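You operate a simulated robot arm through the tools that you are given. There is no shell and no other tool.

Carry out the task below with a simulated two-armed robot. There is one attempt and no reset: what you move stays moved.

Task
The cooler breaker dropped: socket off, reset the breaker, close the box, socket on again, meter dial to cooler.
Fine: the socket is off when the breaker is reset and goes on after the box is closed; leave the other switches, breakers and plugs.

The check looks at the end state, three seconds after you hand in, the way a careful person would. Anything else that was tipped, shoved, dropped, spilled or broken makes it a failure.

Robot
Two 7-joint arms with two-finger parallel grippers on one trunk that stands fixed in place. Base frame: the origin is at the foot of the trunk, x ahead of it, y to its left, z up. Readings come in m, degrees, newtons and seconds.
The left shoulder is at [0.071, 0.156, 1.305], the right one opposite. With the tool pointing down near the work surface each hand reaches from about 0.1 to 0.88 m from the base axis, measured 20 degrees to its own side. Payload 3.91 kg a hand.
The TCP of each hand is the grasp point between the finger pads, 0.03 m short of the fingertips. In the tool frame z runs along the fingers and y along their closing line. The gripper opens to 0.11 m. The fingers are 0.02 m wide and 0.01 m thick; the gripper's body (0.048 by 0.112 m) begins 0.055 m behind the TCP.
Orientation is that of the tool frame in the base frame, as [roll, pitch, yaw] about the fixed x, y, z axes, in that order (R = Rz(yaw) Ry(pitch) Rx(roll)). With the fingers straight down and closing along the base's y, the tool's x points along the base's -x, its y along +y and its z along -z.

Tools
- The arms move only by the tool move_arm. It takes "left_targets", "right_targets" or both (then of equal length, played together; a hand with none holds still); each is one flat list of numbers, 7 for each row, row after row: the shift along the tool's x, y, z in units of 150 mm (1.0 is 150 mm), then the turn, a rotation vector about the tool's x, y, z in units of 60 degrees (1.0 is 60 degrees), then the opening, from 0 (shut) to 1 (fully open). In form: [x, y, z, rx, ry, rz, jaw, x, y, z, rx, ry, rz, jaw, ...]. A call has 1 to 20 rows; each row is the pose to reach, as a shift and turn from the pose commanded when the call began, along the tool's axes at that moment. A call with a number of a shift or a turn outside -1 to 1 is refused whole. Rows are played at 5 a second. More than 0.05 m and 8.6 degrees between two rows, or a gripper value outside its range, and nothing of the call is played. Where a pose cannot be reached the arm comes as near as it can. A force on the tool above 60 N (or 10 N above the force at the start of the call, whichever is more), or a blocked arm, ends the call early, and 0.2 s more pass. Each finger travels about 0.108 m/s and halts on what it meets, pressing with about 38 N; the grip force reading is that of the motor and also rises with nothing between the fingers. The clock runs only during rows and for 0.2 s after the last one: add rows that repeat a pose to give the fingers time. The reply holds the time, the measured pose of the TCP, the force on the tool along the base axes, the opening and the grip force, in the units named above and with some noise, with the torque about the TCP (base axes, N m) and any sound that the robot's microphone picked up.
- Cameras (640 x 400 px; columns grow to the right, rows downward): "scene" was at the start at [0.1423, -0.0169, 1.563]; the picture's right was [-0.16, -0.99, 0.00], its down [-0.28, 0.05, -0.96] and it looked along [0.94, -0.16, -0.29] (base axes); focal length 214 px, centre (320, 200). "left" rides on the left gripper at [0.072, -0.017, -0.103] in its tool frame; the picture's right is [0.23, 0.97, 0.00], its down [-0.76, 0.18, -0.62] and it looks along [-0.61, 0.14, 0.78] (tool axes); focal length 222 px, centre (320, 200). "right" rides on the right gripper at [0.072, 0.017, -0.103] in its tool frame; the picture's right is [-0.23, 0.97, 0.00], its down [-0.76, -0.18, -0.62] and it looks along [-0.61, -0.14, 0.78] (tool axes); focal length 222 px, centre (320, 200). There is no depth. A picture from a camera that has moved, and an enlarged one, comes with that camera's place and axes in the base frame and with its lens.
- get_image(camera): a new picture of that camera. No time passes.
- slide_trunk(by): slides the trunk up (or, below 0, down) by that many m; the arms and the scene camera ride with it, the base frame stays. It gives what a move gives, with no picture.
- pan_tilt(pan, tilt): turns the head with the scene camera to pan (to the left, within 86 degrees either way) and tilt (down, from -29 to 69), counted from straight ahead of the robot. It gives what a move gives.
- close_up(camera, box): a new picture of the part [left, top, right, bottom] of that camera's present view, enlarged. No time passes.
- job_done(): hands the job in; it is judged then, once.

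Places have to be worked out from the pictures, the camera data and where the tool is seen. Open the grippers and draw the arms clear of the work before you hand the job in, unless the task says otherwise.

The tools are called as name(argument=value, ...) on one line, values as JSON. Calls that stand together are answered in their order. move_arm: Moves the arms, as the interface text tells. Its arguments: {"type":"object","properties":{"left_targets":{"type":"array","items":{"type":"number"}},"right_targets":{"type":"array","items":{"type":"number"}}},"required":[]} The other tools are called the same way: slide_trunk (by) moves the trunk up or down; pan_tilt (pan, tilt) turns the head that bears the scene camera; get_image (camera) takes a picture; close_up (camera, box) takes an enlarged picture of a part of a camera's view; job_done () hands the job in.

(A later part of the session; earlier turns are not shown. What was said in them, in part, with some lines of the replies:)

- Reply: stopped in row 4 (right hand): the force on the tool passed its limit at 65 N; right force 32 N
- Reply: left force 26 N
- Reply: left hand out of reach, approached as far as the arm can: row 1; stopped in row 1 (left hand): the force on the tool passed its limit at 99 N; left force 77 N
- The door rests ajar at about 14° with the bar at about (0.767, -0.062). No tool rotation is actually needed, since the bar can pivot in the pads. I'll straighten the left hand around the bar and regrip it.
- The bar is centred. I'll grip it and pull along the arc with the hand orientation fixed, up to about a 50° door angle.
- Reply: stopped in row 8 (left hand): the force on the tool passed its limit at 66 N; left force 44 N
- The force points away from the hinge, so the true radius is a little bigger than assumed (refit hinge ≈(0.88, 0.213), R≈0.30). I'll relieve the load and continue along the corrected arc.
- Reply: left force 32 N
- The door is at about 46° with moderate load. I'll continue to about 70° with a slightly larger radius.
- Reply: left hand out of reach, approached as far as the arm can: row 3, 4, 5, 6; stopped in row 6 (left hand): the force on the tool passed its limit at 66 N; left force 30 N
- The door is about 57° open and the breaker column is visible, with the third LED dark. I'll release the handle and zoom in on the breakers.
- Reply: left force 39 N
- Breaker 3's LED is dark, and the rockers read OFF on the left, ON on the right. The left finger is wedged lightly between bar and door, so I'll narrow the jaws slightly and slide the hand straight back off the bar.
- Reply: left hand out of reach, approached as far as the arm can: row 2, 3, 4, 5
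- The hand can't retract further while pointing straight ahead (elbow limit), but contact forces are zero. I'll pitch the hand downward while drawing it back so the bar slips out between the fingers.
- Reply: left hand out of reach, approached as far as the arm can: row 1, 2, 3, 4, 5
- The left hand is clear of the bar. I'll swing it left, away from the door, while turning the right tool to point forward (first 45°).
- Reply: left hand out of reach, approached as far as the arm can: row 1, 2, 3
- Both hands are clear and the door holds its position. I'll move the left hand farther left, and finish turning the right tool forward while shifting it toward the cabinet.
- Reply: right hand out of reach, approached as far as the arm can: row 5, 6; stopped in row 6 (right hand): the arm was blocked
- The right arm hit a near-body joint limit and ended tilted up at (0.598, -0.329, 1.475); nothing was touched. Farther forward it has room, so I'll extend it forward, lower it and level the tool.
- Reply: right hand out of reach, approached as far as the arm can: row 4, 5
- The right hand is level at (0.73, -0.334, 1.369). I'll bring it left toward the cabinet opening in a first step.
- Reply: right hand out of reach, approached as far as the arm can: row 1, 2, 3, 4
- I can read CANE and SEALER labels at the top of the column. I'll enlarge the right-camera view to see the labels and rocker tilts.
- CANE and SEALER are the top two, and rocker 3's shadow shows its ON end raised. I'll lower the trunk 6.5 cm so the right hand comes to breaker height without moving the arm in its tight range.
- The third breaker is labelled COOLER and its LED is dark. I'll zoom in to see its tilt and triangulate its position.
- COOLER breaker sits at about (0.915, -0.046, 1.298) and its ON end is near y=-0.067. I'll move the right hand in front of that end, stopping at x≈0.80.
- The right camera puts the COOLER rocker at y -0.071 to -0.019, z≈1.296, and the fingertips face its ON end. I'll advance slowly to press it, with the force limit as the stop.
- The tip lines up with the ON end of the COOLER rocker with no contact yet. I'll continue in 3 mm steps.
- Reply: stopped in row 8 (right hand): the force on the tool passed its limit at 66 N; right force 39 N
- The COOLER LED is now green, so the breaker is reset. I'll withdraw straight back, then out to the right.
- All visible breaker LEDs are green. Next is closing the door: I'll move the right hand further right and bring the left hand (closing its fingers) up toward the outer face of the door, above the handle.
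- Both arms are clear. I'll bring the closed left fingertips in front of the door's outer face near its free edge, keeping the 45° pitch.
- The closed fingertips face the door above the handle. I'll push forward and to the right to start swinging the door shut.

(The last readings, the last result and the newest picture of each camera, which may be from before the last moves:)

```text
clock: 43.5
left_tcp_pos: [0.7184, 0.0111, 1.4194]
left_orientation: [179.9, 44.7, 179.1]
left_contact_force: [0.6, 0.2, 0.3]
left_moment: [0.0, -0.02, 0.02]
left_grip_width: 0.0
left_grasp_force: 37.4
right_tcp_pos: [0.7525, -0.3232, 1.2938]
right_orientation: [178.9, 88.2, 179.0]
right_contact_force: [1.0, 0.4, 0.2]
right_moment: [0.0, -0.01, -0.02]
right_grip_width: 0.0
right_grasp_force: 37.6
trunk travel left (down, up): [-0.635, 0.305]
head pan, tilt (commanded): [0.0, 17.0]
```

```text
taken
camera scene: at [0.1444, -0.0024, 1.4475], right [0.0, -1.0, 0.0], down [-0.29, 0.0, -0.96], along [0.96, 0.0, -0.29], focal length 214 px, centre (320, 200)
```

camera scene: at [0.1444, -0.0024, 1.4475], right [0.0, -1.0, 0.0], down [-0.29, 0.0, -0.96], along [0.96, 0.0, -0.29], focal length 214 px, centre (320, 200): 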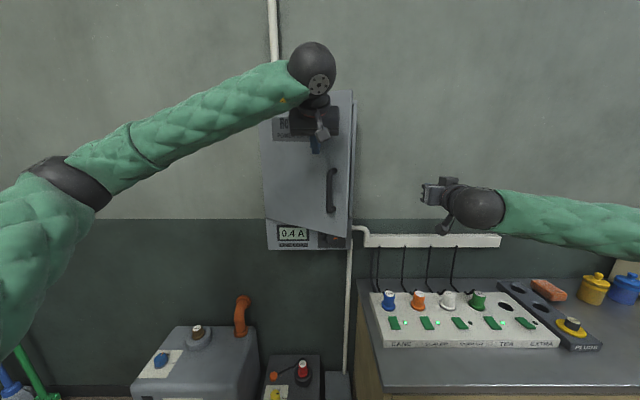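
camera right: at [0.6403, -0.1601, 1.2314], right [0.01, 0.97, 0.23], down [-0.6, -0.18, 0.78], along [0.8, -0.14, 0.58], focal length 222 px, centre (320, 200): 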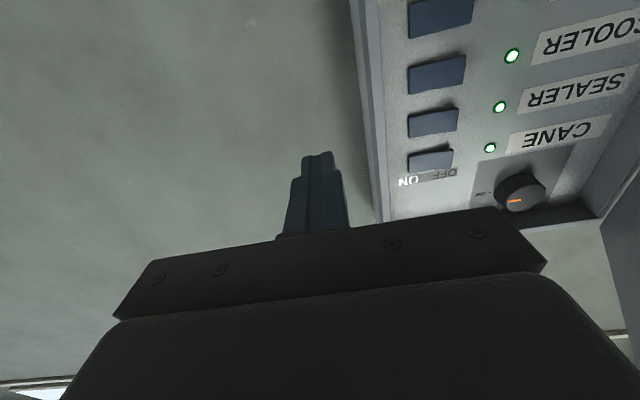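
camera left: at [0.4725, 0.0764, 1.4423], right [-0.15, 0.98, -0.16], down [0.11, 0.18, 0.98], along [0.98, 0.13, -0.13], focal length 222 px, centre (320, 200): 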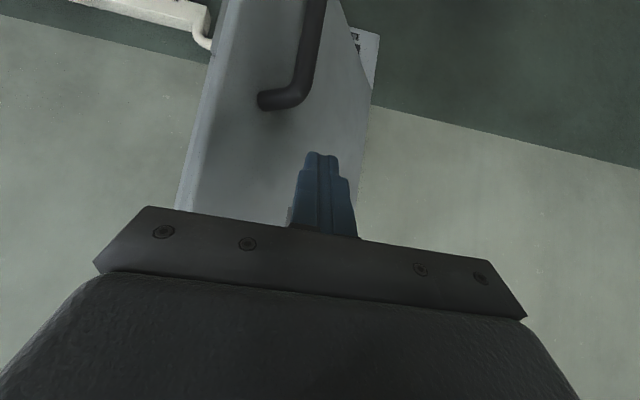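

The door follows easily and is nearly shut. I'll continue the push in the same direction.

move_arm(left_targets=[-0.094, -0.083, 0.094, 0, 0, 0, 0, -0.19, -0.16, 0.19, 0, 0, 0, 0, -0.283, -0.24, 0.283, 0, 0, 0, 0, -0.377, -0.32, 0.377, 0, 0, 0, 0, -0.472, -0.4, 0.472, 0, 0, 0, 0, -0.54, -0.45, 0.54, 0, 0, 0, 0])

get_image(camera="scene")

```text
clock: 45.0
left_tcp_pos: [0.8312, -0.0554, 1.4182]
left_orientation: [180.0, 44.8, 179.2]
left_contact_force: [-0.2, 0.4, -0.6]
left_moment: [-0.01, -0.01, 0.0]
left_grip_width: 0.0001
left_grasp_force: 38.0
right_tcp_pos: [0.7528, -0.3245, 1.2956]
right_orientation: [179.7, 88.2, 179.8]
right_contact_force: [-0.4, -0.4, -0.5]
right_moment: [0.0, 0.03, -0.03]
right_grip_width: 0.0001
right_grasp_force: 38.2
trunk travel left (down, up): [-0.635, 0.305]
head pan, tilt (commanded): [0.0, 17.0]
```

```text
taken
camera scene: at [0.1439, -0.0019, 1.4476], right [0.0, -1.0, 0.0], down [-0.29, 0.0, -0.96], along [0.96, 0.0, -0.29], focal length 214 px, centre (320, 200)
```

scene: 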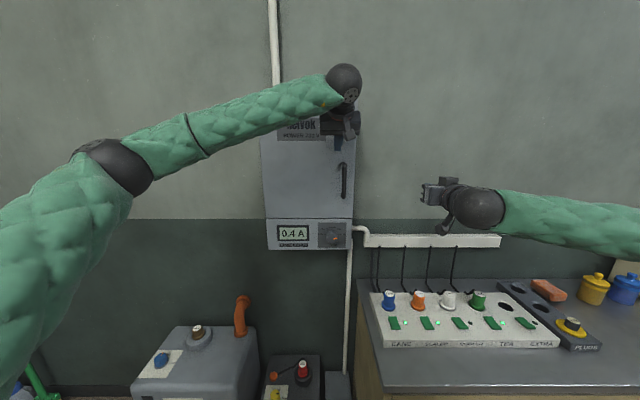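

The door is almost closed. I'll push straight forward in 4 mm steps until it seats against the frame.

move_arm(left_targets=[-0.019, 0, 0.019, 0, 0, 0, 0, -0.038, 0, 0.038, 0, 0, 0, 0, -0.057, 0, 0.057, 0, 0, 0, 0, -0.076, 0, 0.076, 0, 0, 0, 0, -0.095, 0, 0.095, 0, 0, 0, 0, -0.114, 0, 0.114, 0, 0, 0, 0, -0.133, 0, 0.133, 0, 0, 0, 0, -0.152, 0, 0.152, 0, 0, 0, 0])

close_up(camera="scene", box=[255, 85, 365, 255])

```text
clock: 46.5
left_tcp_pos: [0.8458, -0.0564, 1.4212]
left_orientation: [179.8, 44.7, 178.6]
left_contact_force: [-36.6, 5.5, -2.0]
left_moment: [0.56, 0.53, 0.18]
left_grip_width: 0.0002
left_grasp_force: 37.4
right_tcp_pos: [0.7475, -0.321, 1.299]
right_orientation: [-176.6, 88.4, -176.7]
right_contact_force: [0.5, 0.8, 0.8]
right_moment: [0.0, 0.0, -0.03]
right_grip_width: 0.0
right_grasp_force: 37.9
trunk travel left (down, up): [-0.635, 0.305]
head pan, tilt (commanded): [0.0, 17.0]
stopped in row 7 (left hand): the force on the tool passed its limit at 66 N (the readings are from after the stop); the commanded pose is now the measured one
```

```text
2.35 times, centred on (310, 170) of scene
camera zoom: at [0.1389, 0.0002, 1.4484], right [0.0, -1.0, 0.0], down [-0.29, 0.0, -0.96], along [0.96, 0.0, -0.29], focal length 505 px, centre (344, 271)
```

zoom: 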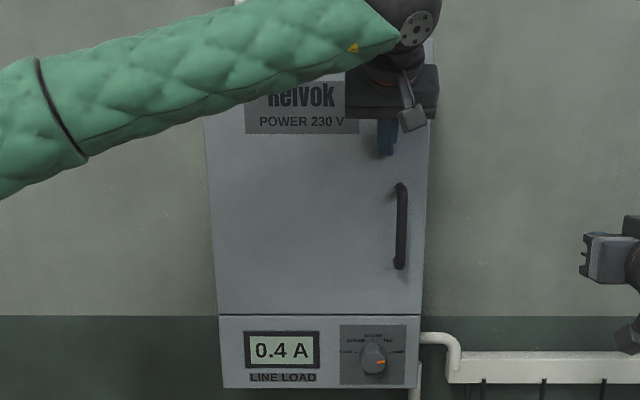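

The door is seated (force stop, flush with the frame). I'll back the left hand off, and start turning the right hand back toward pointing down over the bench.

move_arm(left_targets=[0.078, 0.033, -0.11, 0, 0, 0, 0, 0.157, 0.067, -0.22, 0, 0, 0, 0, 0.235, 0.1, -0.33, 0, 0, 0, 0, 0.313, 0.133, -0.44, 0, 0, 0, 0, 0.39, 0.167, -0.55, 0, 0, 0, 0, 0.47, 0.2, -0.66, 0, 0, 0, 0], right_targets=[0, -0.155, -0.12, 0, 0.125, 0, 0, 0, -0.31, -0.24, 0, 0.25, 0, 0, 0, -0.465, -0.36, 0, 0.375, 0, 0, 0, -0.62, -0.48, 0, 0.5, 0, 0, 0, -0.775, -0.6, 0, 0.625, 0, 0, 0, -0.93, -0.73, 0, 0.75, 0, 0])

get_image(camera="scene")

```text
clock: 47.9
left_tcp_pos: [0.7336, -0.0251, 1.4394]
left_orientation: [179.8, 44.4, 178.6]
left_contact_force: [-0.9, 0.5, -0.4]
left_moment: [0.0, -0.01, 0.03]
left_grip_width: 0.0002
left_grasp_force: 37.5
right_tcp_pos: [0.6443, -0.4629, 1.2978]
right_orientation: [-180.0, 43.2, 180.0]
right_contact_force: [0.0, -0.5, -0.5]
right_moment: [0.0, -0.04, -0.01]
right_grip_width: 0.0
right_grasp_force: 38.0
trunk travel left (down, up): [-0.635, 0.305]
head pan, tilt (commanded): [0.0, 17.0]
```

```text
taken
camera scene: at [0.1431, -0.002, 1.4476], right [0.0, -1.0, 0.0], down [-0.29, 0.0, -0.96], along [0.96, 0.0, -0.29], focal length 214 px, centre (320, 200)
```

scene: 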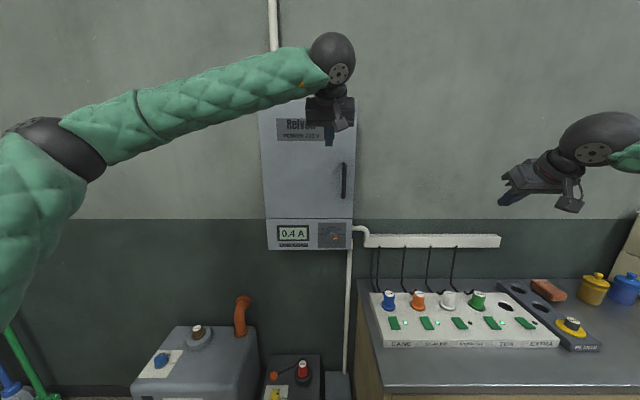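

The door stays flush. I'll finish turning the right hand to point straight down and draw the left hand back a bit more before lowering the trunk.

move_arm(left_targets=[0.047, 0, -0.047, 0, 0, 0, 0, 0.094, 0, -0.094, 0, 0, 0, 0, 0.14, 0, -0.14, 0, 0, 0, 0, 0.188, 0, -0.188, 0, 0, 0, 0, 0.235, 0, -0.235, 0, 0, 0, 0, 0.283, 0, -0.283, 0, 0, 0, 0], right_targets=[0, 0, 0, 0, 0.12, 0, 0, 0, 0, 0, 0, 0.24, 0, 0, 0, 0, 0, 0, 0.36, 0, 0, 0, 0, 0, 0, 0.48, 0, 0, 0, 0, 0, 0, 0.6, 0, 0, 0, 0, 0, 0, 0.72, 0, 0])

slide_trunk(by=-0.15)

pan_tilt(pan=-25, tilt=25)

get_image(camera="scene")

get_image(camera="right")

```text
clock: 49.3
left_tcp_pos: [0.6739, -0.0244, 1.4399]
left_orientation: [179.9, 44.4, 178.8]
left_contact_force: [-0.2, -1.2, -0.7]
left_moment: [-0.01, 0.01, 0.0]
left_grip_width: 0.0
left_grasp_force: 37.7
right_tcp_pos: [0.642, -0.4635, 1.2993]
right_orientation: [-180.0, -0.1, 179.9]
right_contact_force: [-0.1, 0.4, 0.8]
right_moment: [-0.03, 0.01, 0.01]
right_grip_width: 0.0001
right_grasp_force: 37.5
trunk travel left (down, up): [-0.635, 0.305]
head pan, tilt (commanded): [0.0, 17.0]
```

```text
clock: 51.0
left_tcp_pos: [0.6729, -0.0249, 1.2896]
left_orientation: [179.8, 44.5, 178.8]
left_contact_force: [-0.1, 0.4, -0.3]
left_moment: [0.0, -0.02, 0.01]
left_grip_width: 0.0001
left_grasp_force: 38.1
right_tcp_pos: [0.6425, -0.4632, 1.1486]
right_orientation: [-180.0, 0.0, -180.0]
right_contact_force: [0.4, 0.0, -0.3]
right_moment: [0.01, -0.03, 0.04]
right_grip_width: 0.0
right_grasp_force: 37.9
trunk travel left (down, up): [-0.485, 0.455]
head pan, tilt (commanded): [0.0, 17.0]
```

```text
clock: 51.9
left_tcp_pos: [0.6729, -0.0247, 1.2893]
left_orientation: [179.9, 44.6, 178.8]
left_contact_force: [-0.2, 0.1, -0.1]
left_moment: [-0.02, 0.02, 0.01]
left_grip_width: 0.0001
left_grasp_force: 37.4
right_tcp_pos: [0.6426, -0.4634, 1.1496]
right_orientation: [180.0, 0.0, -179.9]
right_contact_force: [-0.2, -0.5, -0.1]
right_moment: [0.05, 0.01, 0.0]
right_grip_width: 0.0
right_grasp_force: 38.1
trunk travel left (down, up): [-0.485, 0.455]
head pan, tilt (commanded): [-25.0, 25.0]
```

```text
taken
camera scene: at [0.1336, -0.0405, 1.2847], right [-0.42, -0.91, 0.0], down [-0.38, 0.18, -0.91], along [0.82, -0.38, -0.42], focal length 214 px, centre (320, 200)
```

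scene: 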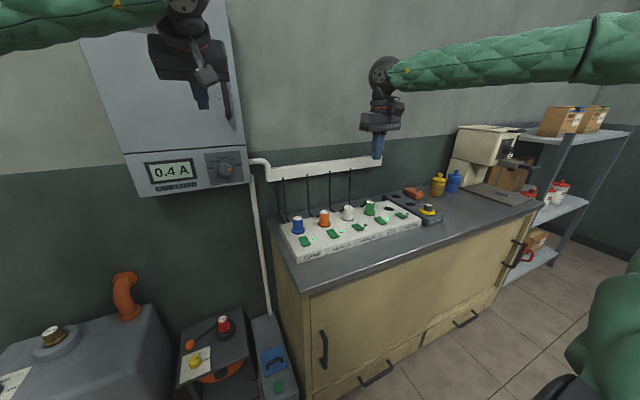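

```text
taken
camera right: at [0.5705, -0.4474, 1.2533], right [0.23, 0.97, 0.0], down [0.76, -0.18, 0.62], along [0.61, -0.14, -0.78], focal length 222 px, centre (320, 200)
```

right: 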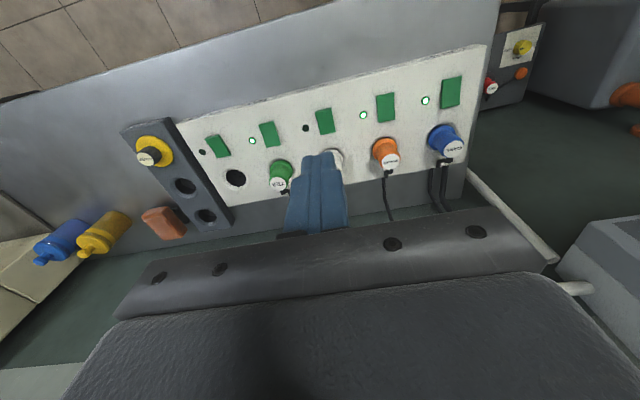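

The right hand is over the bench pointing down at (0.643, -0.463, 1.15). I'll lower it toward the front end of the cooler rocker (x≈0.700, y≈-0.470).

move_arm(right_targets=[-0.096, -0.011, 0.25, 0, 0, 0, 0, -0.19, -0.022, 0.5, 0, 0, 0, 0, -0.287, -0.033, 0.75, 0, 0, 0, 0, -0.383, -0.044, 1.0, 0, 0, 0, 0])

move_arm(right_targets=[0, 0, 0.25, 0, 0, 0, 0, 0, 0, 0.5, 0, 0, 0, 0, 0, 0, 0.7, 0, 0, 0, 0])

get_image(camera="right")

close_up(camera="scene", box=[320, 170, 420, 260])

```text
clock: 52.9
left_tcp_pos: [0.6756, -0.0242, 1.2892]
left_orientation: [179.8, 44.5, 178.7]
left_contact_force: [0.1, -0.6, -0.1]
left_moment: [0.02, 0.0, 0.0]
left_grip_width: 0.0
left_grasp_force: 38.1
right_tcp_pos: [0.7005, -0.473, 0.9996]
right_orientation: [-180.0, -0.1, 180.0]
right_contact_force: [0.2, 0.1, 0.6]
right_moment: [0.05, -0.01, 0.0]
right_grip_width: 0.0
right_grasp_force: 37.9
trunk travel left (down, up): [-0.485, 0.455]
head pan, tilt (commanded): [-25.0, 25.0]
```

```text
clock: 53.7
left_tcp_pos: [0.6745, -0.0253, 1.2884]
left_orientation: [179.8, 44.4, 178.7]
left_contact_force: [-0.4, -0.7, 0.2]
left_moment: [0.02, -0.01, -0.02]
left_grip_width: 0.0
left_grasp_force: 38.2
right_tcp_pos: [0.6992, -0.4707, 0.8928]
right_orientation: [-180.0, 0.0, -180.0]
right_contact_force: [0.6, 0.9, -0.3]
right_moment: [-0.01, 0.01, 0.0]
right_grip_width: 0.0003
right_grasp_force: 37.4
trunk travel left (down, up): [-0.485, 0.455]
head pan, tilt (commanded): [-25.0, 25.0]
```

```text
taken
camera right: at [0.6293, -0.4555, 0.9962], right [0.23, 0.97, 0.0], down [0.76, -0.18, 0.62], along [0.61, -0.14, -0.78], focal length 222 px, centre (320, 200)
```

right: 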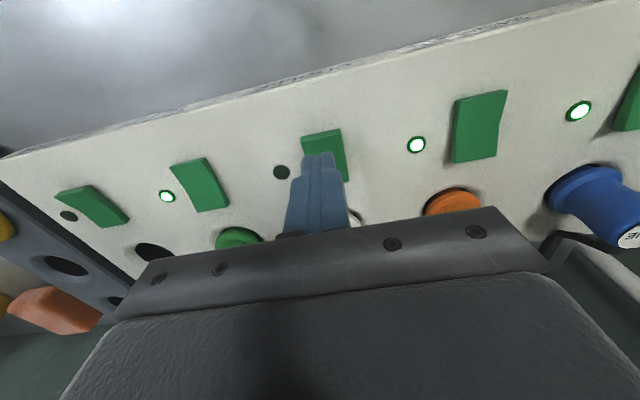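

```text
4.44 times, centred on (370, 215) of scene
camera zoom: at [0.1347, -0.0409, 1.2846], right [-0.42, -0.91, 0.0], down [-0.38, 0.18, -0.91], along [0.82, -0.38, -0.42], focal length 953 px, centre (98, 133)
```

zoom: 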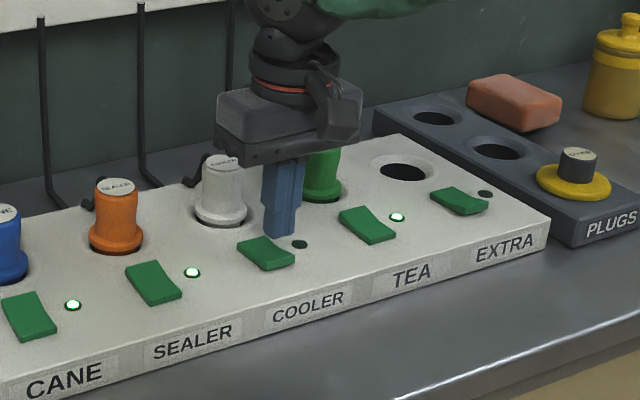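

The tip is above the raised front end of the cooler rocker (x≈0.70, y≈-0.47). I'll press down in 3 mm steps.

move_arm(right_targets=[0, 0, 0.04, 0, 0, 0, 0, 0, 0, 0.06, 0, 0, 0, 0, 0, 0, 0.08, 0, 0, 0, 0, 0, 0, 0.1, 0, 0, 0, 0, 0, 0, 0.12, 0, 0, 0, 0, 0, 0, 0.14, 0, 0, 0, 0, 0, 0, 0.16, 0, 0, 0, 0, 0, 0, 0.18, 0, 0, 0, 0, 0, 0, 0.2, 0, 0, 0, 0])

close_up(camera="scene", box=[320, 170, 420, 260])

```text
clock: 55.8
left_tcp_pos: [0.6712, -0.0245, 1.2912]
left_orientation: [179.9, 44.6, 178.7]
left_contact_force: [0.4, 0.3, 1.0]
left_moment: [-0.01, -0.01, -0.01]
left_grip_width: 0.0001
left_grasp_force: 37.7
right_tcp_pos: [0.7009, -0.4704, 0.8732]
right_orientation: [-179.9, 0.8, -180.0]
right_contact_force: [-13.7, -3.8, 31.9]
right_moment: [-0.05, 0.12, 0.09]
right_grip_width: 0.0
right_grasp_force: 37.4
trunk travel left (down, up): [-0.485, 0.455]
head pan, tilt (commanded): [-25.0, 25.0]
stopped in row 9 (right hand): the force on the tool passed its limit at 63 N (the readings are from after the stop); the commanded pose is now the measured one
```

```text
4.44 times, centred on (370, 215) of scene
camera zoom: at [0.1304, -0.0397, 1.285], right [-0.42, -0.91, 0.0], down [-0.38, 0.18, -0.91], along [0.82, -0.38, -0.42], focal length 953 px, centre (98, 133)
```

zoom: 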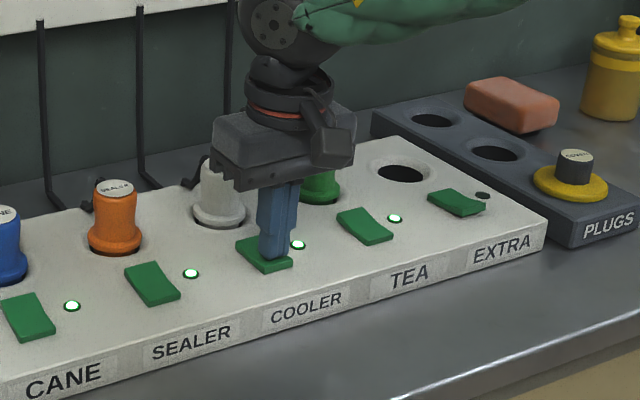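

The cooler socket lamp is now lit. I'll lift straight up and check that the rocker stays on.

move_arm(right_targets=[0, 0, -0.15, 0, 0, 0, 0, 0, 0, -0.4, 0, 0, 0, 0, 0, 0, -0.7, 0, 0, 0, 0, 0.1, 0, -1.0, 0, 0, 0, 0])

close_up(camera="scene", box=[290, 170, 430, 270])

get_image(camera="right")

```text
clock: 56.8
left_tcp_pos: [0.6716, -0.0236, 1.2902]
left_orientation: [179.9, 44.5, 178.9]
left_contact_force: [0.1, -0.4, -0.3]
left_moment: [-0.04, -0.02, 0.0]
left_grip_width: 0.0
left_grasp_force: 37.5
right_tcp_pos: [0.6894, -0.4711, 1.019]
right_orientation: [-179.9, 0.5, -180.0]
right_contact_force: [-0.8, 0.8, -0.4]
right_moment: [-0.03, -0.01, -0.03]
right_grip_width: 0.0001
right_grasp_force: 37.3
trunk travel left (down, up): [-0.485, 0.455]
head pan, tilt (commanded): [-25.0, 25.0]
```

```text
4.00 times, centred on (360, 220) of scene
camera zoom: at [0.1317, -0.0403, 1.2849], right [-0.42, -0.91, 0.0], down [-0.38, 0.18, -0.91], along [0.82, -0.38, -0.42], focal length 858 px, centre (160, 120)
```

zoom: 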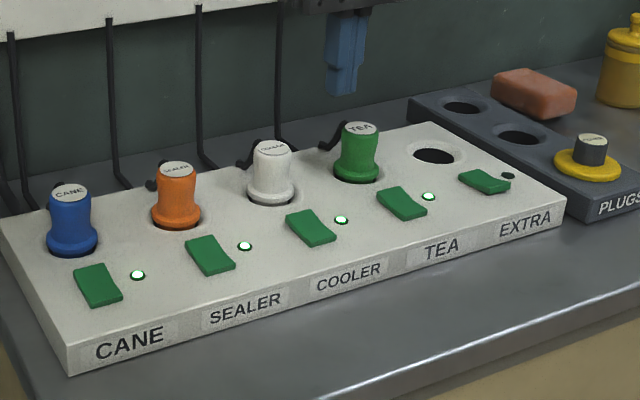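

```text
taken
camera right: at [0.6161, -0.4544, 1.1222], right [0.23, 0.97, 0.0], down [0.76, -0.18, 0.63], along [0.61, -0.14, -0.78], focal length 222 px, centre (320, 200)
```

right: 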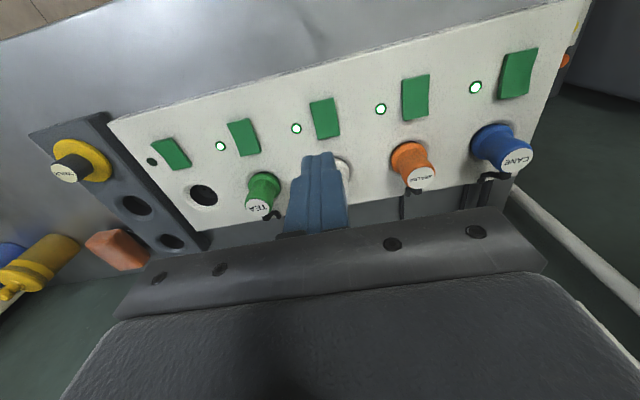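

Cooler lamp is on, and the other switches, lamps and plugs look unchanged. Next is the dial: I'll pan the head to it, and bring the left hand down while turning it forward with the jaws opening.

move_arm(left_targets=[0.094, -0.022, 0.094, 0, -0.126, 0, 0.1, 0.188, -0.044, 0.188, 0, -0.252, 0, 0.2, 0.283, -0.066, 0.283, 0, -0.378, 0, 0.3, 0.377, -0.088, 0.377, 0, -0.504, 0, 0.4, 0.472, -0.11, 0.472, 0, -0.63, 0, 0.5, 0.566, -0.133, 0.566, 0, -0.757, 0, 0.6])

pan_tilt(pan=-5, tilt=15)

get_image(camera="scene")

get_image(camera="left")

```text
clock: 58.2
left_tcp_pos: [0.6735, -0.0419, 1.1674]
left_orientation: [97.2, 90.0, 96.1]
left_contact_force: [-0.3, 0.4, 0.2]
left_moment: [0.0, -0.02, 0.02]
left_grip_width: 0.0662
left_grasp_force: 0.0
right_tcp_pos: [0.6917, -0.4707, 1.0175]
right_orientation: [-179.9, 0.3, -180.0]
right_contact_force: [0.5, 0.1, 0.1]
right_moment: [0.02, 0.0, -0.02]
right_grip_width: 0.0001
right_grasp_force: 37.9
trunk travel left (down, up): [-0.485, 0.455]
head pan, tilt (commanded): [-25.0, 25.0]
```

```text
clock: 59.0
left_tcp_pos: [0.6724, -0.0414, 1.1677]
left_orientation: [141.2, 89.8, 140.2]
left_contact_force: [-0.5, 0.1, 0.2]
left_moment: [0.01, 0.01, -0.02]
left_grip_width: 0.0661
left_grasp_force: 0.0
right_tcp_pos: [0.6905, -0.4713, 1.0176]
right_orientation: [-179.9, 0.4, -180.0]
right_contact_force: [-0.2, -0.7, 0.2]
right_moment: [-0.04, -0.01, 0.0]
right_grip_width: 0.0003
right_grasp_force: 37.8
trunk travel left (down, up): [-0.485, 0.455]
head pan, tilt (commanded): [-5.0, 15.0]
```

```text
taken
camera scene: at [0.1433, -0.0099, 1.3008], right [-0.09, -1.0, 0.0], down [-0.26, 0.02, -0.97], along [0.96, -0.08, -0.26], focal length 214 px, centre (320, 200)
```

scene: 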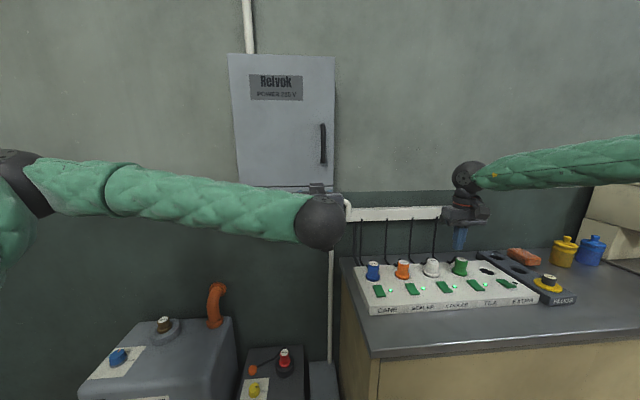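

```text
taken
camera left: at [0.5696, -0.0581, 1.0957], right [0.02, 0.97, -0.23], down [-0.62, 0.19, 0.76], along [0.79, 0.12, 0.6], focal length 222 px, centre (320, 200)
```

left: 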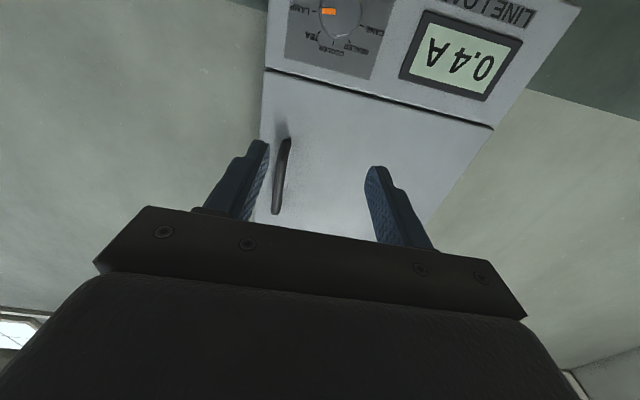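

The left camera sees the dial, with its pointer at LAMP. I'll zoom in to locate its centre precisely.

close_up(camera="left", box=[260, 0, 420, 100])

```text
4.00 times, centred on (340, 50) of left
camera zoom: at [0.5696, -0.0581, 1.0957], right [0.02, 0.97, -0.23], down [-0.62, 0.19, 0.76], along [0.79, 0.12, 0.6], focal length 888 px, centre (240, 800)
```

zoom: 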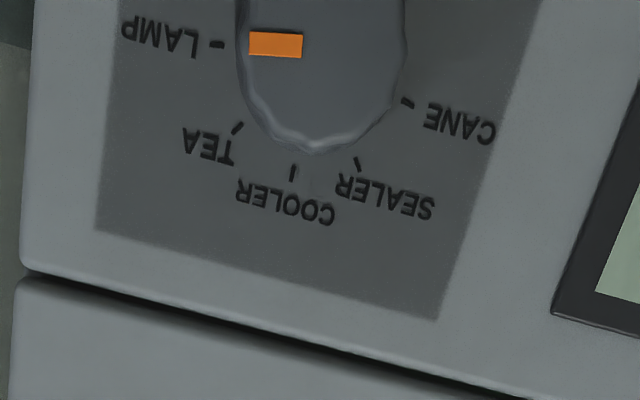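

The knob centre is about (0.855, -0.047, 1.080) with a diameter of about 0.04, and the pointer needs about 80° counter-clockwise. I'll line the left hand up in front of the knob, pre-rotated 40° clockwise.

move_arm(left_targets=[0.098, -0.007, 0.108, 0, 0, 0.111, 0.6, 0.196, -0.013, 0.217, 0, 0, 0.222, 0.6, 0.294, -0.02, 0.325, 0, 0, 0.333, 0.6, 0.391, -0.027, 0.433, 0, 0, 0.444, 0.6, 0.489, -0.033, 0.542, 0, 0, 0.556, 0.6, 0.587, -0.04, 0.65, 0, 0, 0.667, 0.6])

get_image(camera="left")

get_image(camera="scene")

```text
clock: 60.4
left_tcp_pos: [0.7697, -0.0523, 1.0814]
left_orientation: [90.2, 49.7, 89.0]
left_contact_force: [-0.2, 0.8, -0.1]
left_moment: [0.01, 0.0, -0.01]
left_grip_width: 0.0663
left_grasp_force: 0.0
right_tcp_pos: [0.6906, -0.4712, 1.0178]
right_orientation: [-179.8, 0.4, -179.9]
right_contact_force: [-1.0, 0.7, 0.1]
right_moment: [0.01, -0.02, 0.02]
right_grip_width: 0.0
right_grasp_force: 37.4
trunk travel left (down, up): [-0.485, 0.455]
head pan, tilt (commanded): [-5.0, 15.0]
```

```text
taken
camera left: at [0.6676, -0.0177, 1.0151], right [0.02, 0.89, 0.46], down [-0.63, -0.34, 0.7], along [0.78, -0.3, 0.55], focal length 222 px, centre (320, 200)
```

left: 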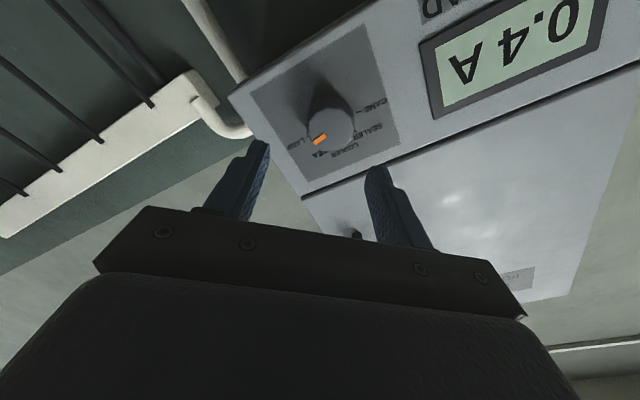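

```text
taken
camera scene: at [0.1435, -0.0101, 1.3008], right [-0.09, -1.0, 0.0], down [-0.26, 0.02, -0.97], along [0.96, -0.08, -0.26], focal length 214 px, centre (320, 200)
```

scene: 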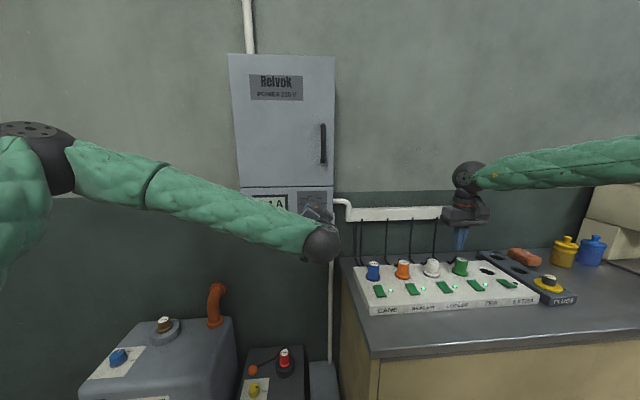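

The knob lies ahead, between the fingers. I'll enlarge this view to refine its centre.

close_up(camera="left", box=[260, 60, 420, 200])

```text
2.86 times, centred on (340, 130) of left
camera zoom: at [0.6676, -0.0177, 1.0151], right [0.02, 0.89, 0.46], down [-0.63, -0.34, 0.7], along [0.78, -0.3, 0.55], focal length 635 px, centre (263, 400)
```

zoom: 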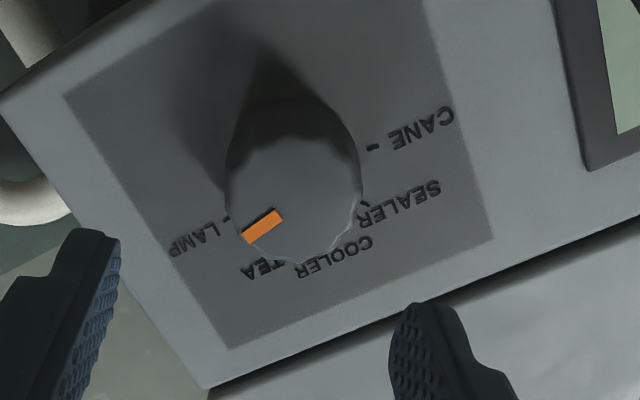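

The refined knob centre is (0.853, -0.0465, 1.081). I'll advance about 7 cm so the open fingers straddle the knob.

move_arm(left_targets=[0.028, 0.034, 0.15, 0, 0, 0, 0.6, 0.028, 0.034, 0.3, 0, 0, 0, 0.6, 0.028, 0.034, 0.4, 0, 0, 0, 0.6, 0.028, 0.034, 0.46, 0, 0, 0, 0.6])

get_image(camera="left")

```text
clock: 61.4
left_tcp_pos: [0.8397, -0.0461, 1.0814]
left_orientation: [90.2, 49.8, 89.0]
left_contact_force: [-0.6, -0.6, 0.3]
left_moment: [0.04, -0.03, 0.03]
left_grip_width: 0.066
left_grasp_force: 0.0
right_tcp_pos: [0.6903, -0.4709, 1.018]
right_orientation: [-179.8, 0.4, -179.9]
right_contact_force: [-0.4, -0.3, 0.1]
right_moment: [-0.02, 0.04, -0.02]
right_grip_width: 0.0001
right_grasp_force: 37.4
trunk travel left (down, up): [-0.485, 0.455]
head pan, tilt (commanded): [-5.0, 15.0]
```

```text
taken
camera left: at [0.7365, -0.0114, 1.0156], right [0.02, 0.89, 0.45], down [-0.63, -0.34, 0.7], along [0.78, -0.3, 0.55], focal length 222 px, centre (320, 200)
```

left: 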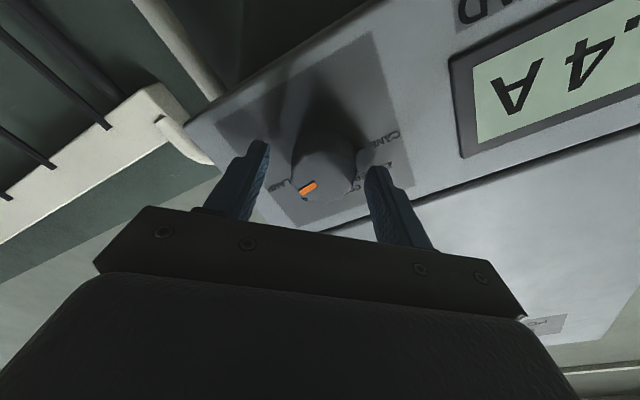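

The knob sits between the fingers, well centred, with no contact. I'll close on it.

move_arm(left_targets=[0, 0, 0, 0, 0, 0, 0.4, 0, 0, 0, 0, 0, 0, 0.3, 0, 0, 0, 0, 0, 0, 0.2, 0, 0, 0, 0, 0, 0, 0.2])

get_image(camera="left")

```text
clock: 62.4
left_tcp_pos: [0.8386, -0.0445, 1.0819]
left_orientation: [90.0, 49.9, 89.0]
left_contact_force: [6.6, 8.4, 12.7]
left_moment: [0.0, -0.3, 0.45]
left_grip_width: 0.0409
left_grasp_force: 45.1
right_tcp_pos: [0.6893, -0.4701, 1.0185]
right_orientation: [-179.9, 0.4, -179.9]
right_contact_force: [-0.4, 0.2, -0.1]
right_moment: [0.01, 0.03, 0.0]
right_grip_width: 0.0
right_grasp_force: 37.8
trunk travel left (down, up): [-0.485, 0.455]
head pan, tilt (commanded): [-5.0, 15.0]
```

```text
taken
camera left: at [0.7366, -0.0101, 1.0166], right [0.02, 0.89, 0.45], down [-0.63, -0.34, 0.7], along [0.78, -0.3, 0.56], focal length 222 px, centre (320, 200)
```

left: 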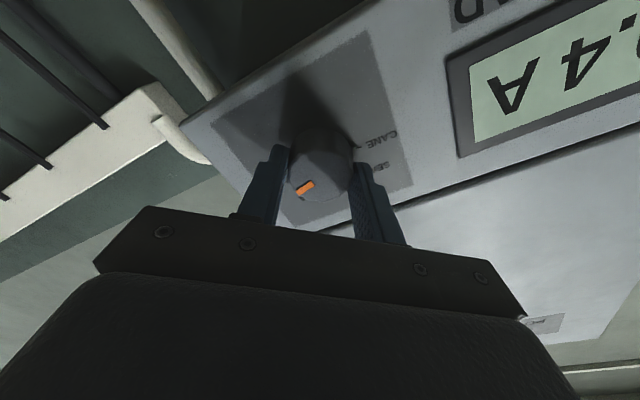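

The knob is gripped at 41 mm with small forces. I'll turn it counter-clockwise by the first 40°.

move_arm(left_targets=[0, 0, 0, 0, 0, -0.111, 0.2, 0, 0, 0, 0, 0, -0.222, 0.2, 0, 0, 0, 0, 0, -0.333, 0.2, 0, 0, 0, 0, 0, -0.444, 0.2, 0, 0, 0, 0, 0, -0.556, 0.2, 0, 0, 0, 0, 0, -0.667, 0.2])

get_image(camera="left")

```text
clock: 63.8
left_tcp_pos: [0.8383, -0.0444, 1.0805]
left_orientation: [-170.0, 89.9, -171.0]
left_contact_force: [9.4, 17.0, 10.1]
left_moment: [-0.01, -0.97, 0.56]
left_grip_width: 0.04
left_grasp_force: 44.8
right_tcp_pos: [0.6906, -0.469, 1.0185]
right_orientation: [-179.9, 0.3, -179.9]
right_contact_force: [-0.1, -0.3, -0.5]
right_moment: [-0.02, -0.01, 0.0]
right_grip_width: 0.0
right_grasp_force: 37.1
trunk travel left (down, up): [-0.485, 0.455]
head pan, tilt (commanded): [-5.0, 15.0]
```

```text
taken
camera left: at [0.735, -0.0602, 1.0093], right [0.02, 0.97, -0.23], down [-0.62, 0.19, 0.76], along [0.79, 0.13, 0.6], focal length 222 px, centre (320, 200)
```

left: 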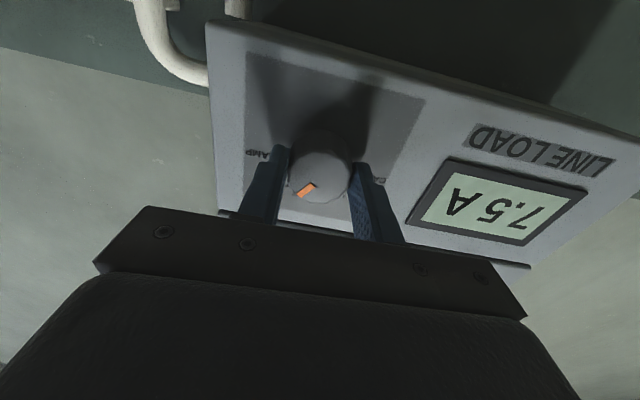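

The knob turned with the hand and the meter now reads 7.5 A (TEA position). I'll continue another 40° toward COOLER.

move_arm(left_targets=[0, 0, 0, 0, 0, -0.111, 0.2, 0, 0, 0, 0, 0, -0.222, 0.2, 0, 0, 0, 0, 0, -0.333, 0.2, 0, 0, 0, 0, 0, -0.444, 0.2, 0, 0, 0, 0, 0, -0.556, 0.2, 0, 0, 0, 0, 0, -0.667, 0.2])

get_image(camera="left")

close_up(camera="left", box=[220, 80, 440, 240])

```text
clock: 65.2
left_tcp_pos: [0.8387, -0.0454, 1.0806]
left_orientation: [-90.2, 49.8, -91.2]
left_contact_force: [-1.8, 21.8, -0.3]
left_moment: [-0.01, -0.67, 0.99]
left_grip_width: 0.0403
left_grasp_force: 44.8
right_tcp_pos: [0.6899, -0.4677, 1.0187]
right_orientation: [-179.8, 0.4, -179.9]
right_contact_force: [-0.1, 0.6, 0.5]
right_moment: [-0.01, 0.01, 0.01]
right_grip_width: 0.0001
right_grasp_force: 37.4
trunk travel left (down, up): [-0.485, 0.455]
head pan, tilt (commanded): [-5.0, 15.0]
```

```text
taken
camera left: at [0.7343, -0.1035, 1.0372], right [0.01, 0.6, -0.8], down [-0.61, 0.64, 0.47], along [0.79, 0.48, 0.37], focal length 222 px, centre (320, 200)
```

left: 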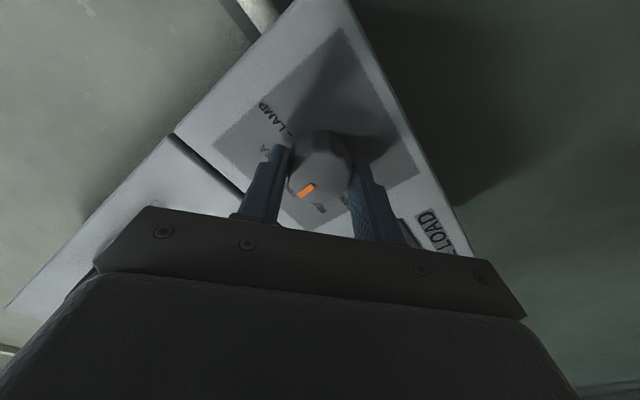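

```text
2.50 times, centred on (330, 160) of left
camera zoom: at [0.7343, -0.1035, 1.0372], right [0.01, 0.6, -0.8], down [-0.61, 0.64, 0.47], along [0.79, 0.48, 0.37], focal length 555 px, centre (295, 300)
```

zoom: 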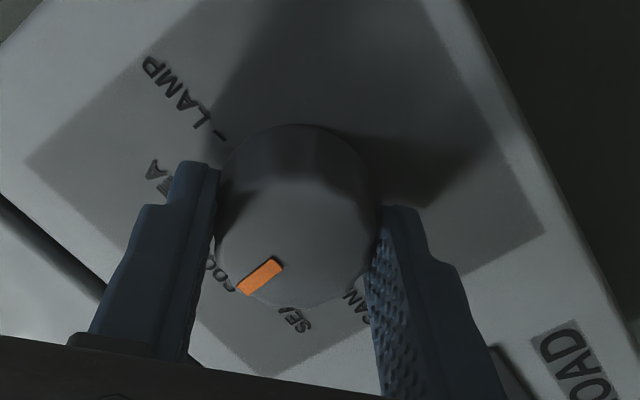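

The pointer now faces COOLER. I'll open the jaws and back straight off the knob, then check the meter.

move_arm(left_targets=[0, 0, 0, 0, 0, 0, 0.45, 0, 0, 0, 0, 0, 0, 0.6, 0, 0, 0, 0, 0, 0, 0.6, 0, 0, -0.15, 0, 0, 0, 0.6, 0, 0, -0.35, 0, 0, 0, 0.6, 0, 0, -0.55, 0, 0, 0, 0.6])

get_image(camera="left")

close_up(camera="left", box=[220, 40, 440, 200])

```text
clock: 66.6
left_tcp_pos: [0.7573, -0.0447, 1.0828]
left_orientation: [-90.1, 50.1, -91.3]
left_contact_force: [0.6, -0.1, 0.5]
left_moment: [-0.01, -0.03, -0.03]
left_grip_width: 0.066
left_grasp_force: 0.1
right_tcp_pos: [0.6905, -0.4704, 1.0169]
right_orientation: [-179.8, 0.4, -179.9]
right_contact_force: [-0.6, -0.5, -0.4]
right_moment: [0.01, 0.02, 0.01]
right_grip_width: 0.0002
right_grasp_force: 38.0
trunk travel left (down, up): [-0.485, 0.455]
head pan, tilt (commanded): [-5.0, 15.0]
```

```text
taken
camera left: at [0.6528, -0.103, 1.0391], right [0.01, 0.6, -0.8], down [-0.61, 0.64, 0.47], along [0.79, 0.48, 0.37], focal length 222 px, centre (320, 200)
```

left: 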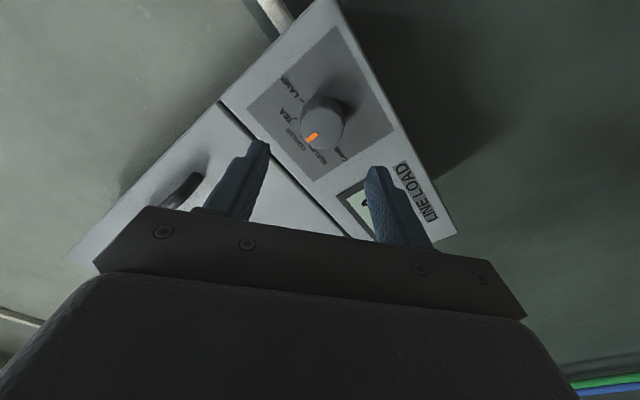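

```text
2.50 times, centred on (330, 120) of left
camera zoom: at [0.6528, -0.103, 1.0391], right [0.01, 0.6, -0.8], down [-0.61, 0.64, 0.47], along [0.79, 0.48, 0.37], focal length 555 px, centre (295, 400)
```

zoom: 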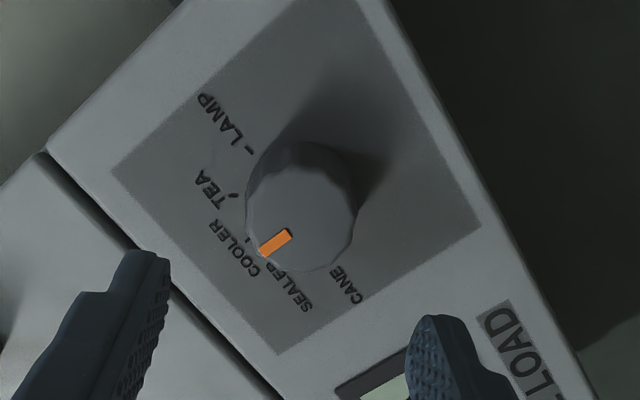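

The hand is clear and the pointer looks to be on COOLER. I'll rotate the hand back upright and move it left so the scene camera can see the dial straight on.

move_arm(left_targets=[-0.086, 0.1, -0.05, 0, 0, 0.111, 0.6, -0.171, 0.204, -0.1, 0, 0, 0.222, 0.6, -0.257, 0.306, -0.13, 0, 0, 0.333, 0.6, -0.343, 0.409, -0.16, 0, 0, 0.444, 0.6, -0.428, 0.511, -0.18, 0, 0, 0.556, 0.6, -0.514, 0.613, -0.2, 0, 0, 0.667, 0.6])

get_image(camera="scene")

```text
clock: 68.0
left_tcp_pos: [0.7268, 0.0754, 1.0828]
left_orientation: [101.0, 89.7, 99.8]
left_contact_force: [-0.4, -0.1, 0.5]
left_moment: [0.0, -0.01, 0.04]
left_grip_width: 0.0657
left_grasp_force: 0.0
right_tcp_pos: [0.6892, -0.4718, 1.0192]
right_orientation: [180.0, 0.4, 180.0]
right_contact_force: [0.4, 0.1, 0.6]
right_moment: [-0.02, 0.0, -0.01]
right_grip_width: 0.0002
right_grasp_force: 37.8
trunk travel left (down, up): [-0.485, 0.455]
head pan, tilt (commanded): [-5.0, 15.0]
```

```text
taken
camera scene: at [0.1421, -0.0105, 1.301], right [-0.09, -1.0, 0.0], down [-0.26, 0.02, -0.97], along [0.96, -0.08, -0.26], focal length 214 px, centre (320, 200)
```

scene: 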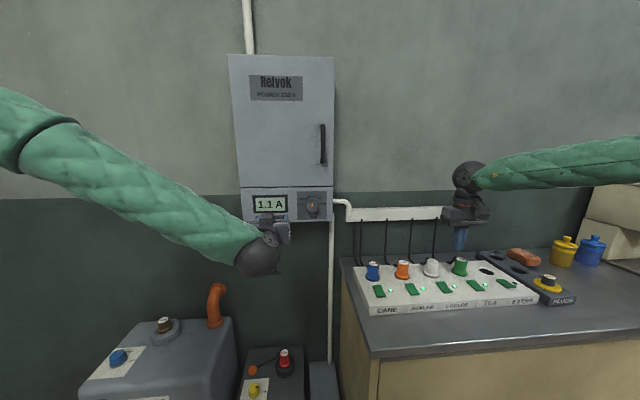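

The meter now reads 1.1 A. I'll zoom in on the dial and door from the front.

close_up(camera="scene", box=[285, 180, 345, 230])

close_up(camera="scene", box=[220, 45, 345, 225])

```text
8.00 times, centred on (315, 205) of scene
camera zoom: at [0.1421, -0.0105, 1.301], right [-0.09, -1.0, 0.0], down [-0.26, 0.02, -0.97], along [0.96, -0.08, -0.26], focal length 1716 px, centre (360, 160)
```

zoom: 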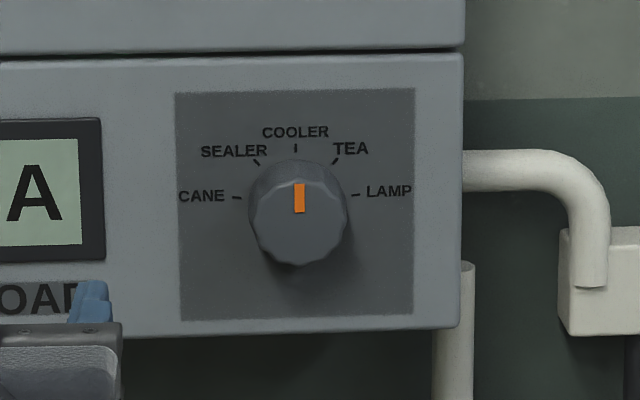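

```text
2.22 times, centred on (282, 135) of scene
camera zoom: at [0.1421, -0.0105, 1.301], right [-0.09, -1.0, 0.0], down [-0.26, 0.02, -0.97], along [0.96, -0.08, -0.26], focal length 477 px, centre (403, 344)
```

zoom: 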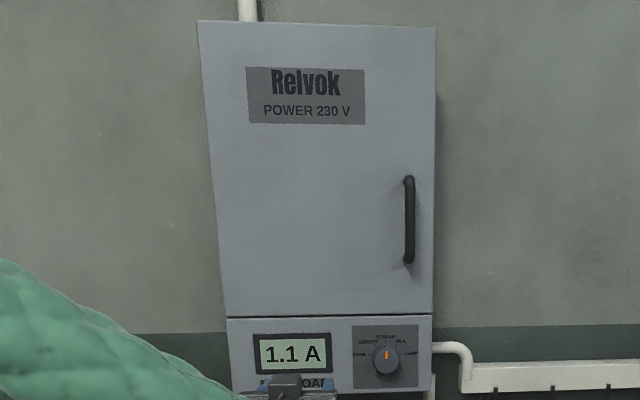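

The pointer is squarely on COOLER, the meter reads 1.1 A, and the door is flush. I'll draw both arms clear and open the grippers.

move_arm(left_targets=[-0.1, 0.1, -0.15, 0, 0.125, 0, 0.6, -0.25, 0.25, -0.3, 0, 0.25, 0, 0.7, -0.4, 0.4, -0.42, 0, 0.375, 0, 0.8, -0.53, 0.53, -0.52, 0, 0.5, 0, 0.9, -0.67, 0.67, -0.6, 0, 0.625, 0, 1, -0.8, 0.8, -0.667, 0, 0.75, 0, 1], right_targets=[0, 0, -0.25, 0, 0, 0, 0, 0, 0, -0.5, 0, 0, 0, 0, 0, 0, -0.75, 0, 0, 0, 0.3, 0.2, 0, -1, 0, 0, 0, 0.6, 0.45, 0, -1, 0, 0, 0, 1, 0.7, 0, -1, 0, 0, 0, 1])

pan_tilt(pan=-12, tilt=18)

get_image(camera="scene")

get_image(camera="right")

get_image(camera="left")

```text
clock: 69.4
left_tcp_pos: [0.629, 0.2014, 1.2042]
left_orientation: [179.9, 44.9, 178.8]
left_contact_force: [-0.2, -0.2, 1.1]
left_moment: [-0.02, 0.03, -0.03]
left_grip_width: 0.11
left_grasp_force: 0.2
right_tcp_pos: [0.58, -0.4708, 1.1698]
right_orientation: [-179.9, 0.5, -179.9]
right_contact_force: [-0.3, 0.5, 0.6]
right_moment: [-0.05, 0.02, 0.05]
right_grip_width: 0.1099
right_grasp_force: 0.1
trunk travel left (down, up): [-0.485, 0.455]
head pan, tilt (commanded): [-5.0, 15.0]
```

```text
clock: 70.1
left_tcp_pos: [0.6312, 0.2004, 1.2027]
left_orientation: [179.7, 44.9, 178.8]
left_contact_force: [0.6, 0.2, -0.2]
left_moment: [0.01, 0.0, 0.0]
left_grip_width: 0.1101
left_grasp_force: 0.0
right_tcp_pos: [0.5822, -0.4704, 1.168]
right_orientation: [-179.8, 0.4, 180.0]
right_contact_force: [-0.3, -0.2, 0.7]
right_moment: [-0.02, -0.02, 0.01]
right_grip_width: 0.1101
right_grasp_force: 0.1
trunk travel left (down, up): [-0.485, 0.455]
head pan, tilt (commanded): [-12.0, 18.0]
```

```text
taken
camera scene: at [0.1415, -0.021, 1.296], right [-0.21, -0.98, 0.0], down [-0.3, 0.06, -0.95], along [0.93, -0.2, -0.31], focal length 214 px, centre (320, 200)
```

scene: 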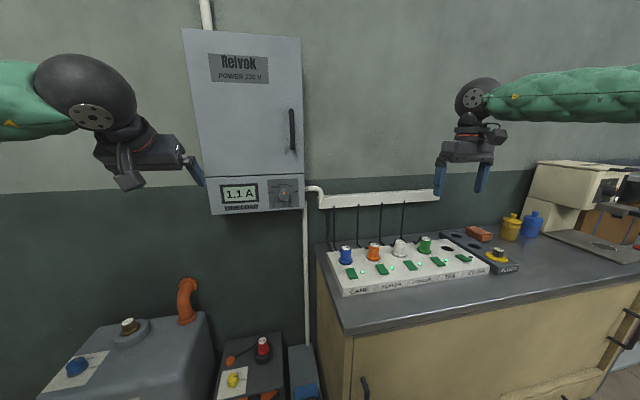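

```text
taken
camera right: at [0.5092, -0.4551, 1.2717], right [0.23, 0.97, 0.0], down [0.76, -0.18, 0.63], along [0.61, -0.14, -0.78], focal length 222 px, centre (320, 200)
```

right: 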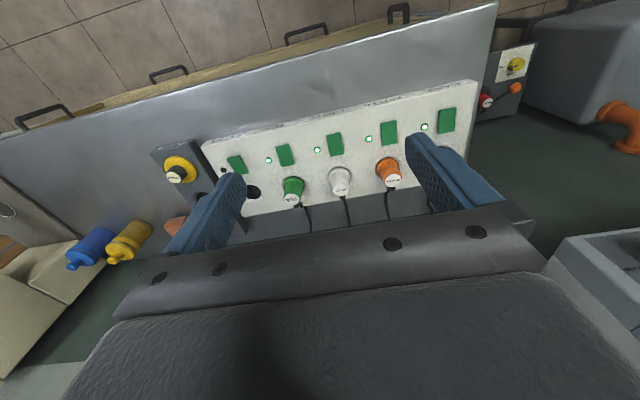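

```text
taken
camera left: at [0.5064, 0.1846, 1.2243], right [-0.14, 0.98, -0.16], down [0.1, 0.17, 0.98], along [0.98, 0.12, -0.12], focal length 222 px, centre (320, 200)
```

left: 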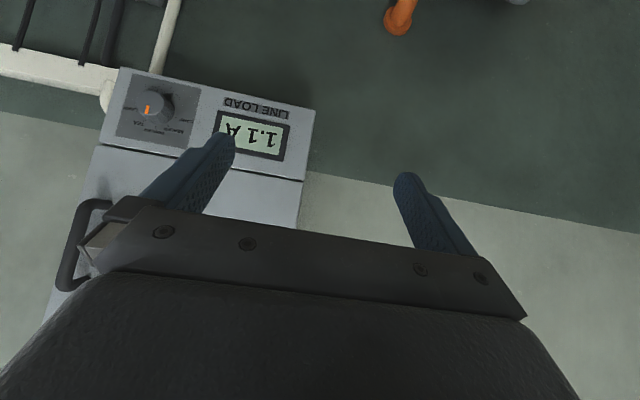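

Everything looks in order: four lamps lit, EXTRA off, plugs in place. I'll do a final close check of the door seam and the socket strip, and draw the left hand a bit further away.

move_arm(left_targets=[0.05, 0.2, -0.1, 0, 0, 0, 1, 0.1, 0.4, -0.2, 0, 0, 0, 1, 0.15, 0.6, -0.3, 0, 0, 0, 1, 0.2, 0.8, -0.4, 0, 0, 0, 1, 0.2, 0.95, -0.45, 0, 0, 0, 1])

close_up(camera="scene", box=[240, 20, 320, 220])

close_up(camera="scene", box=[315, 220, 525, 310])

close_up(camera="scene", box=[170, 20, 320, 120])

```text
clock: 71.3
left_tcp_pos: [0.5634, 0.3439, 1.227]
left_orientation: [179.8, 44.9, 178.8]
left_contact_force: [0.4, -0.1, 0.0]
left_moment: [-0.01, 0.03, 0.0]
left_grip_width: 0.1098
left_grasp_force: 0.2
right_tcp_pos: [0.5811, -0.4707, 1.1685]
right_orientation: [-179.9, 0.4, -180.0]
right_contact_force: [0.0, 0.3, -0.5]
right_moment: [0.02, -0.03, 0.03]
right_grip_width: 0.1099
right_grasp_force: 0.0
trunk travel left (down, up): [-0.485, 0.455]
head pan, tilt (commanded): [-12.0, 18.0]
```

```text
2.00 times, centred on (280, 120) of scene
camera zoom: at [0.1412, -0.0207, 1.2961], right [-0.21, -0.98, 0.0], down [-0.3, 0.06, -0.95], along [0.93, -0.2, -0.31], focal length 429 px, centre (400, 360)
```

zoom: 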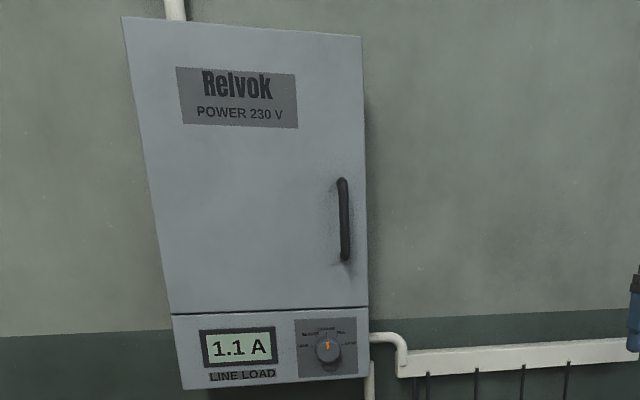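

```text
3.05 times, centred on (420, 265) of scene
camera zoom: at [0.1412, -0.0207, 1.2961], right [-0.21, -0.98, 0.0], down [-0.3, 0.06, -0.95], along [0.93, -0.2, -0.31], focal length 654 px, centre (15, 2)
```

zoom: 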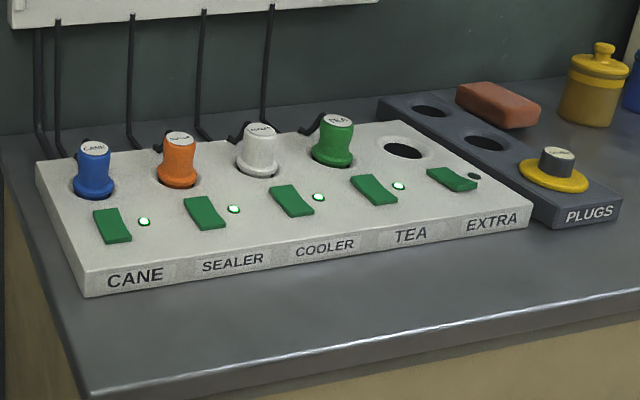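

```text
4.00 times, centred on (245, 70) of scene
camera zoom: at [0.1412, -0.0207, 1.2961], right [-0.21, -0.98, 0.0], down [-0.3, 0.06, -0.95], along [0.93, -0.2, -0.31], focal length 858 px, centre (620, 720)
```

zoom: 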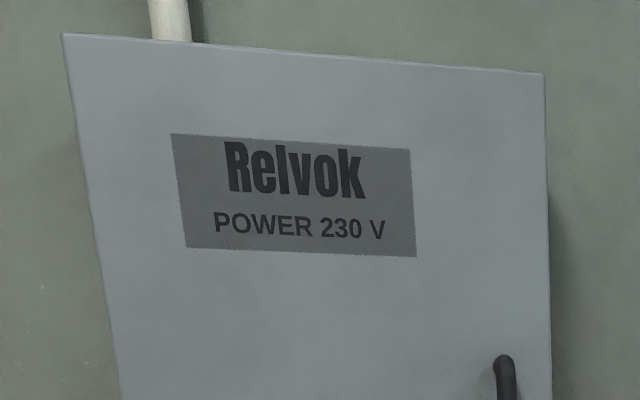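

The door lines up with the lower panel and is fully shut. The cooler socket is on and lit, the dial is on COOLER with the meter at 1.1 A, and the other switches and plugs are unchanged. Both grippers are open and clear, so I'm handing in the job.

job_done()

```text
The job is handed in.
```

The cooler circuit is back on, and I've handed the job in. I did the steps in the order you asked:

1. **Socket off:** I pressed the cooler socket switch off before touching the breaker.
2. **Breaker reset:** I opened the box and pressed the COOLER breaker, the only one with a dark light. Its light turned green.
3. **Box closed:** I pushed the door until it stopped against the frame. It lines up with the lower panel.
4. **Socket on:** I switched the cooler socket back on after the box was shut, and its lamp lit.
5. **Meter dial:** The dial now points at COOLER, and the meter reads 1.1 A.

In the last pictures the other switches and plugs look as they did at the start. The other breakers are shut in the box, and I pressed only the COOLER one.

While I was opening the door, the left arm ran out of reach. It pulled on the handle with about 99 N for a moment before the move stopped. I saw no damage, and the door moved and closed normally afterwards.

Both grippers are open and the arms are clear of the work.
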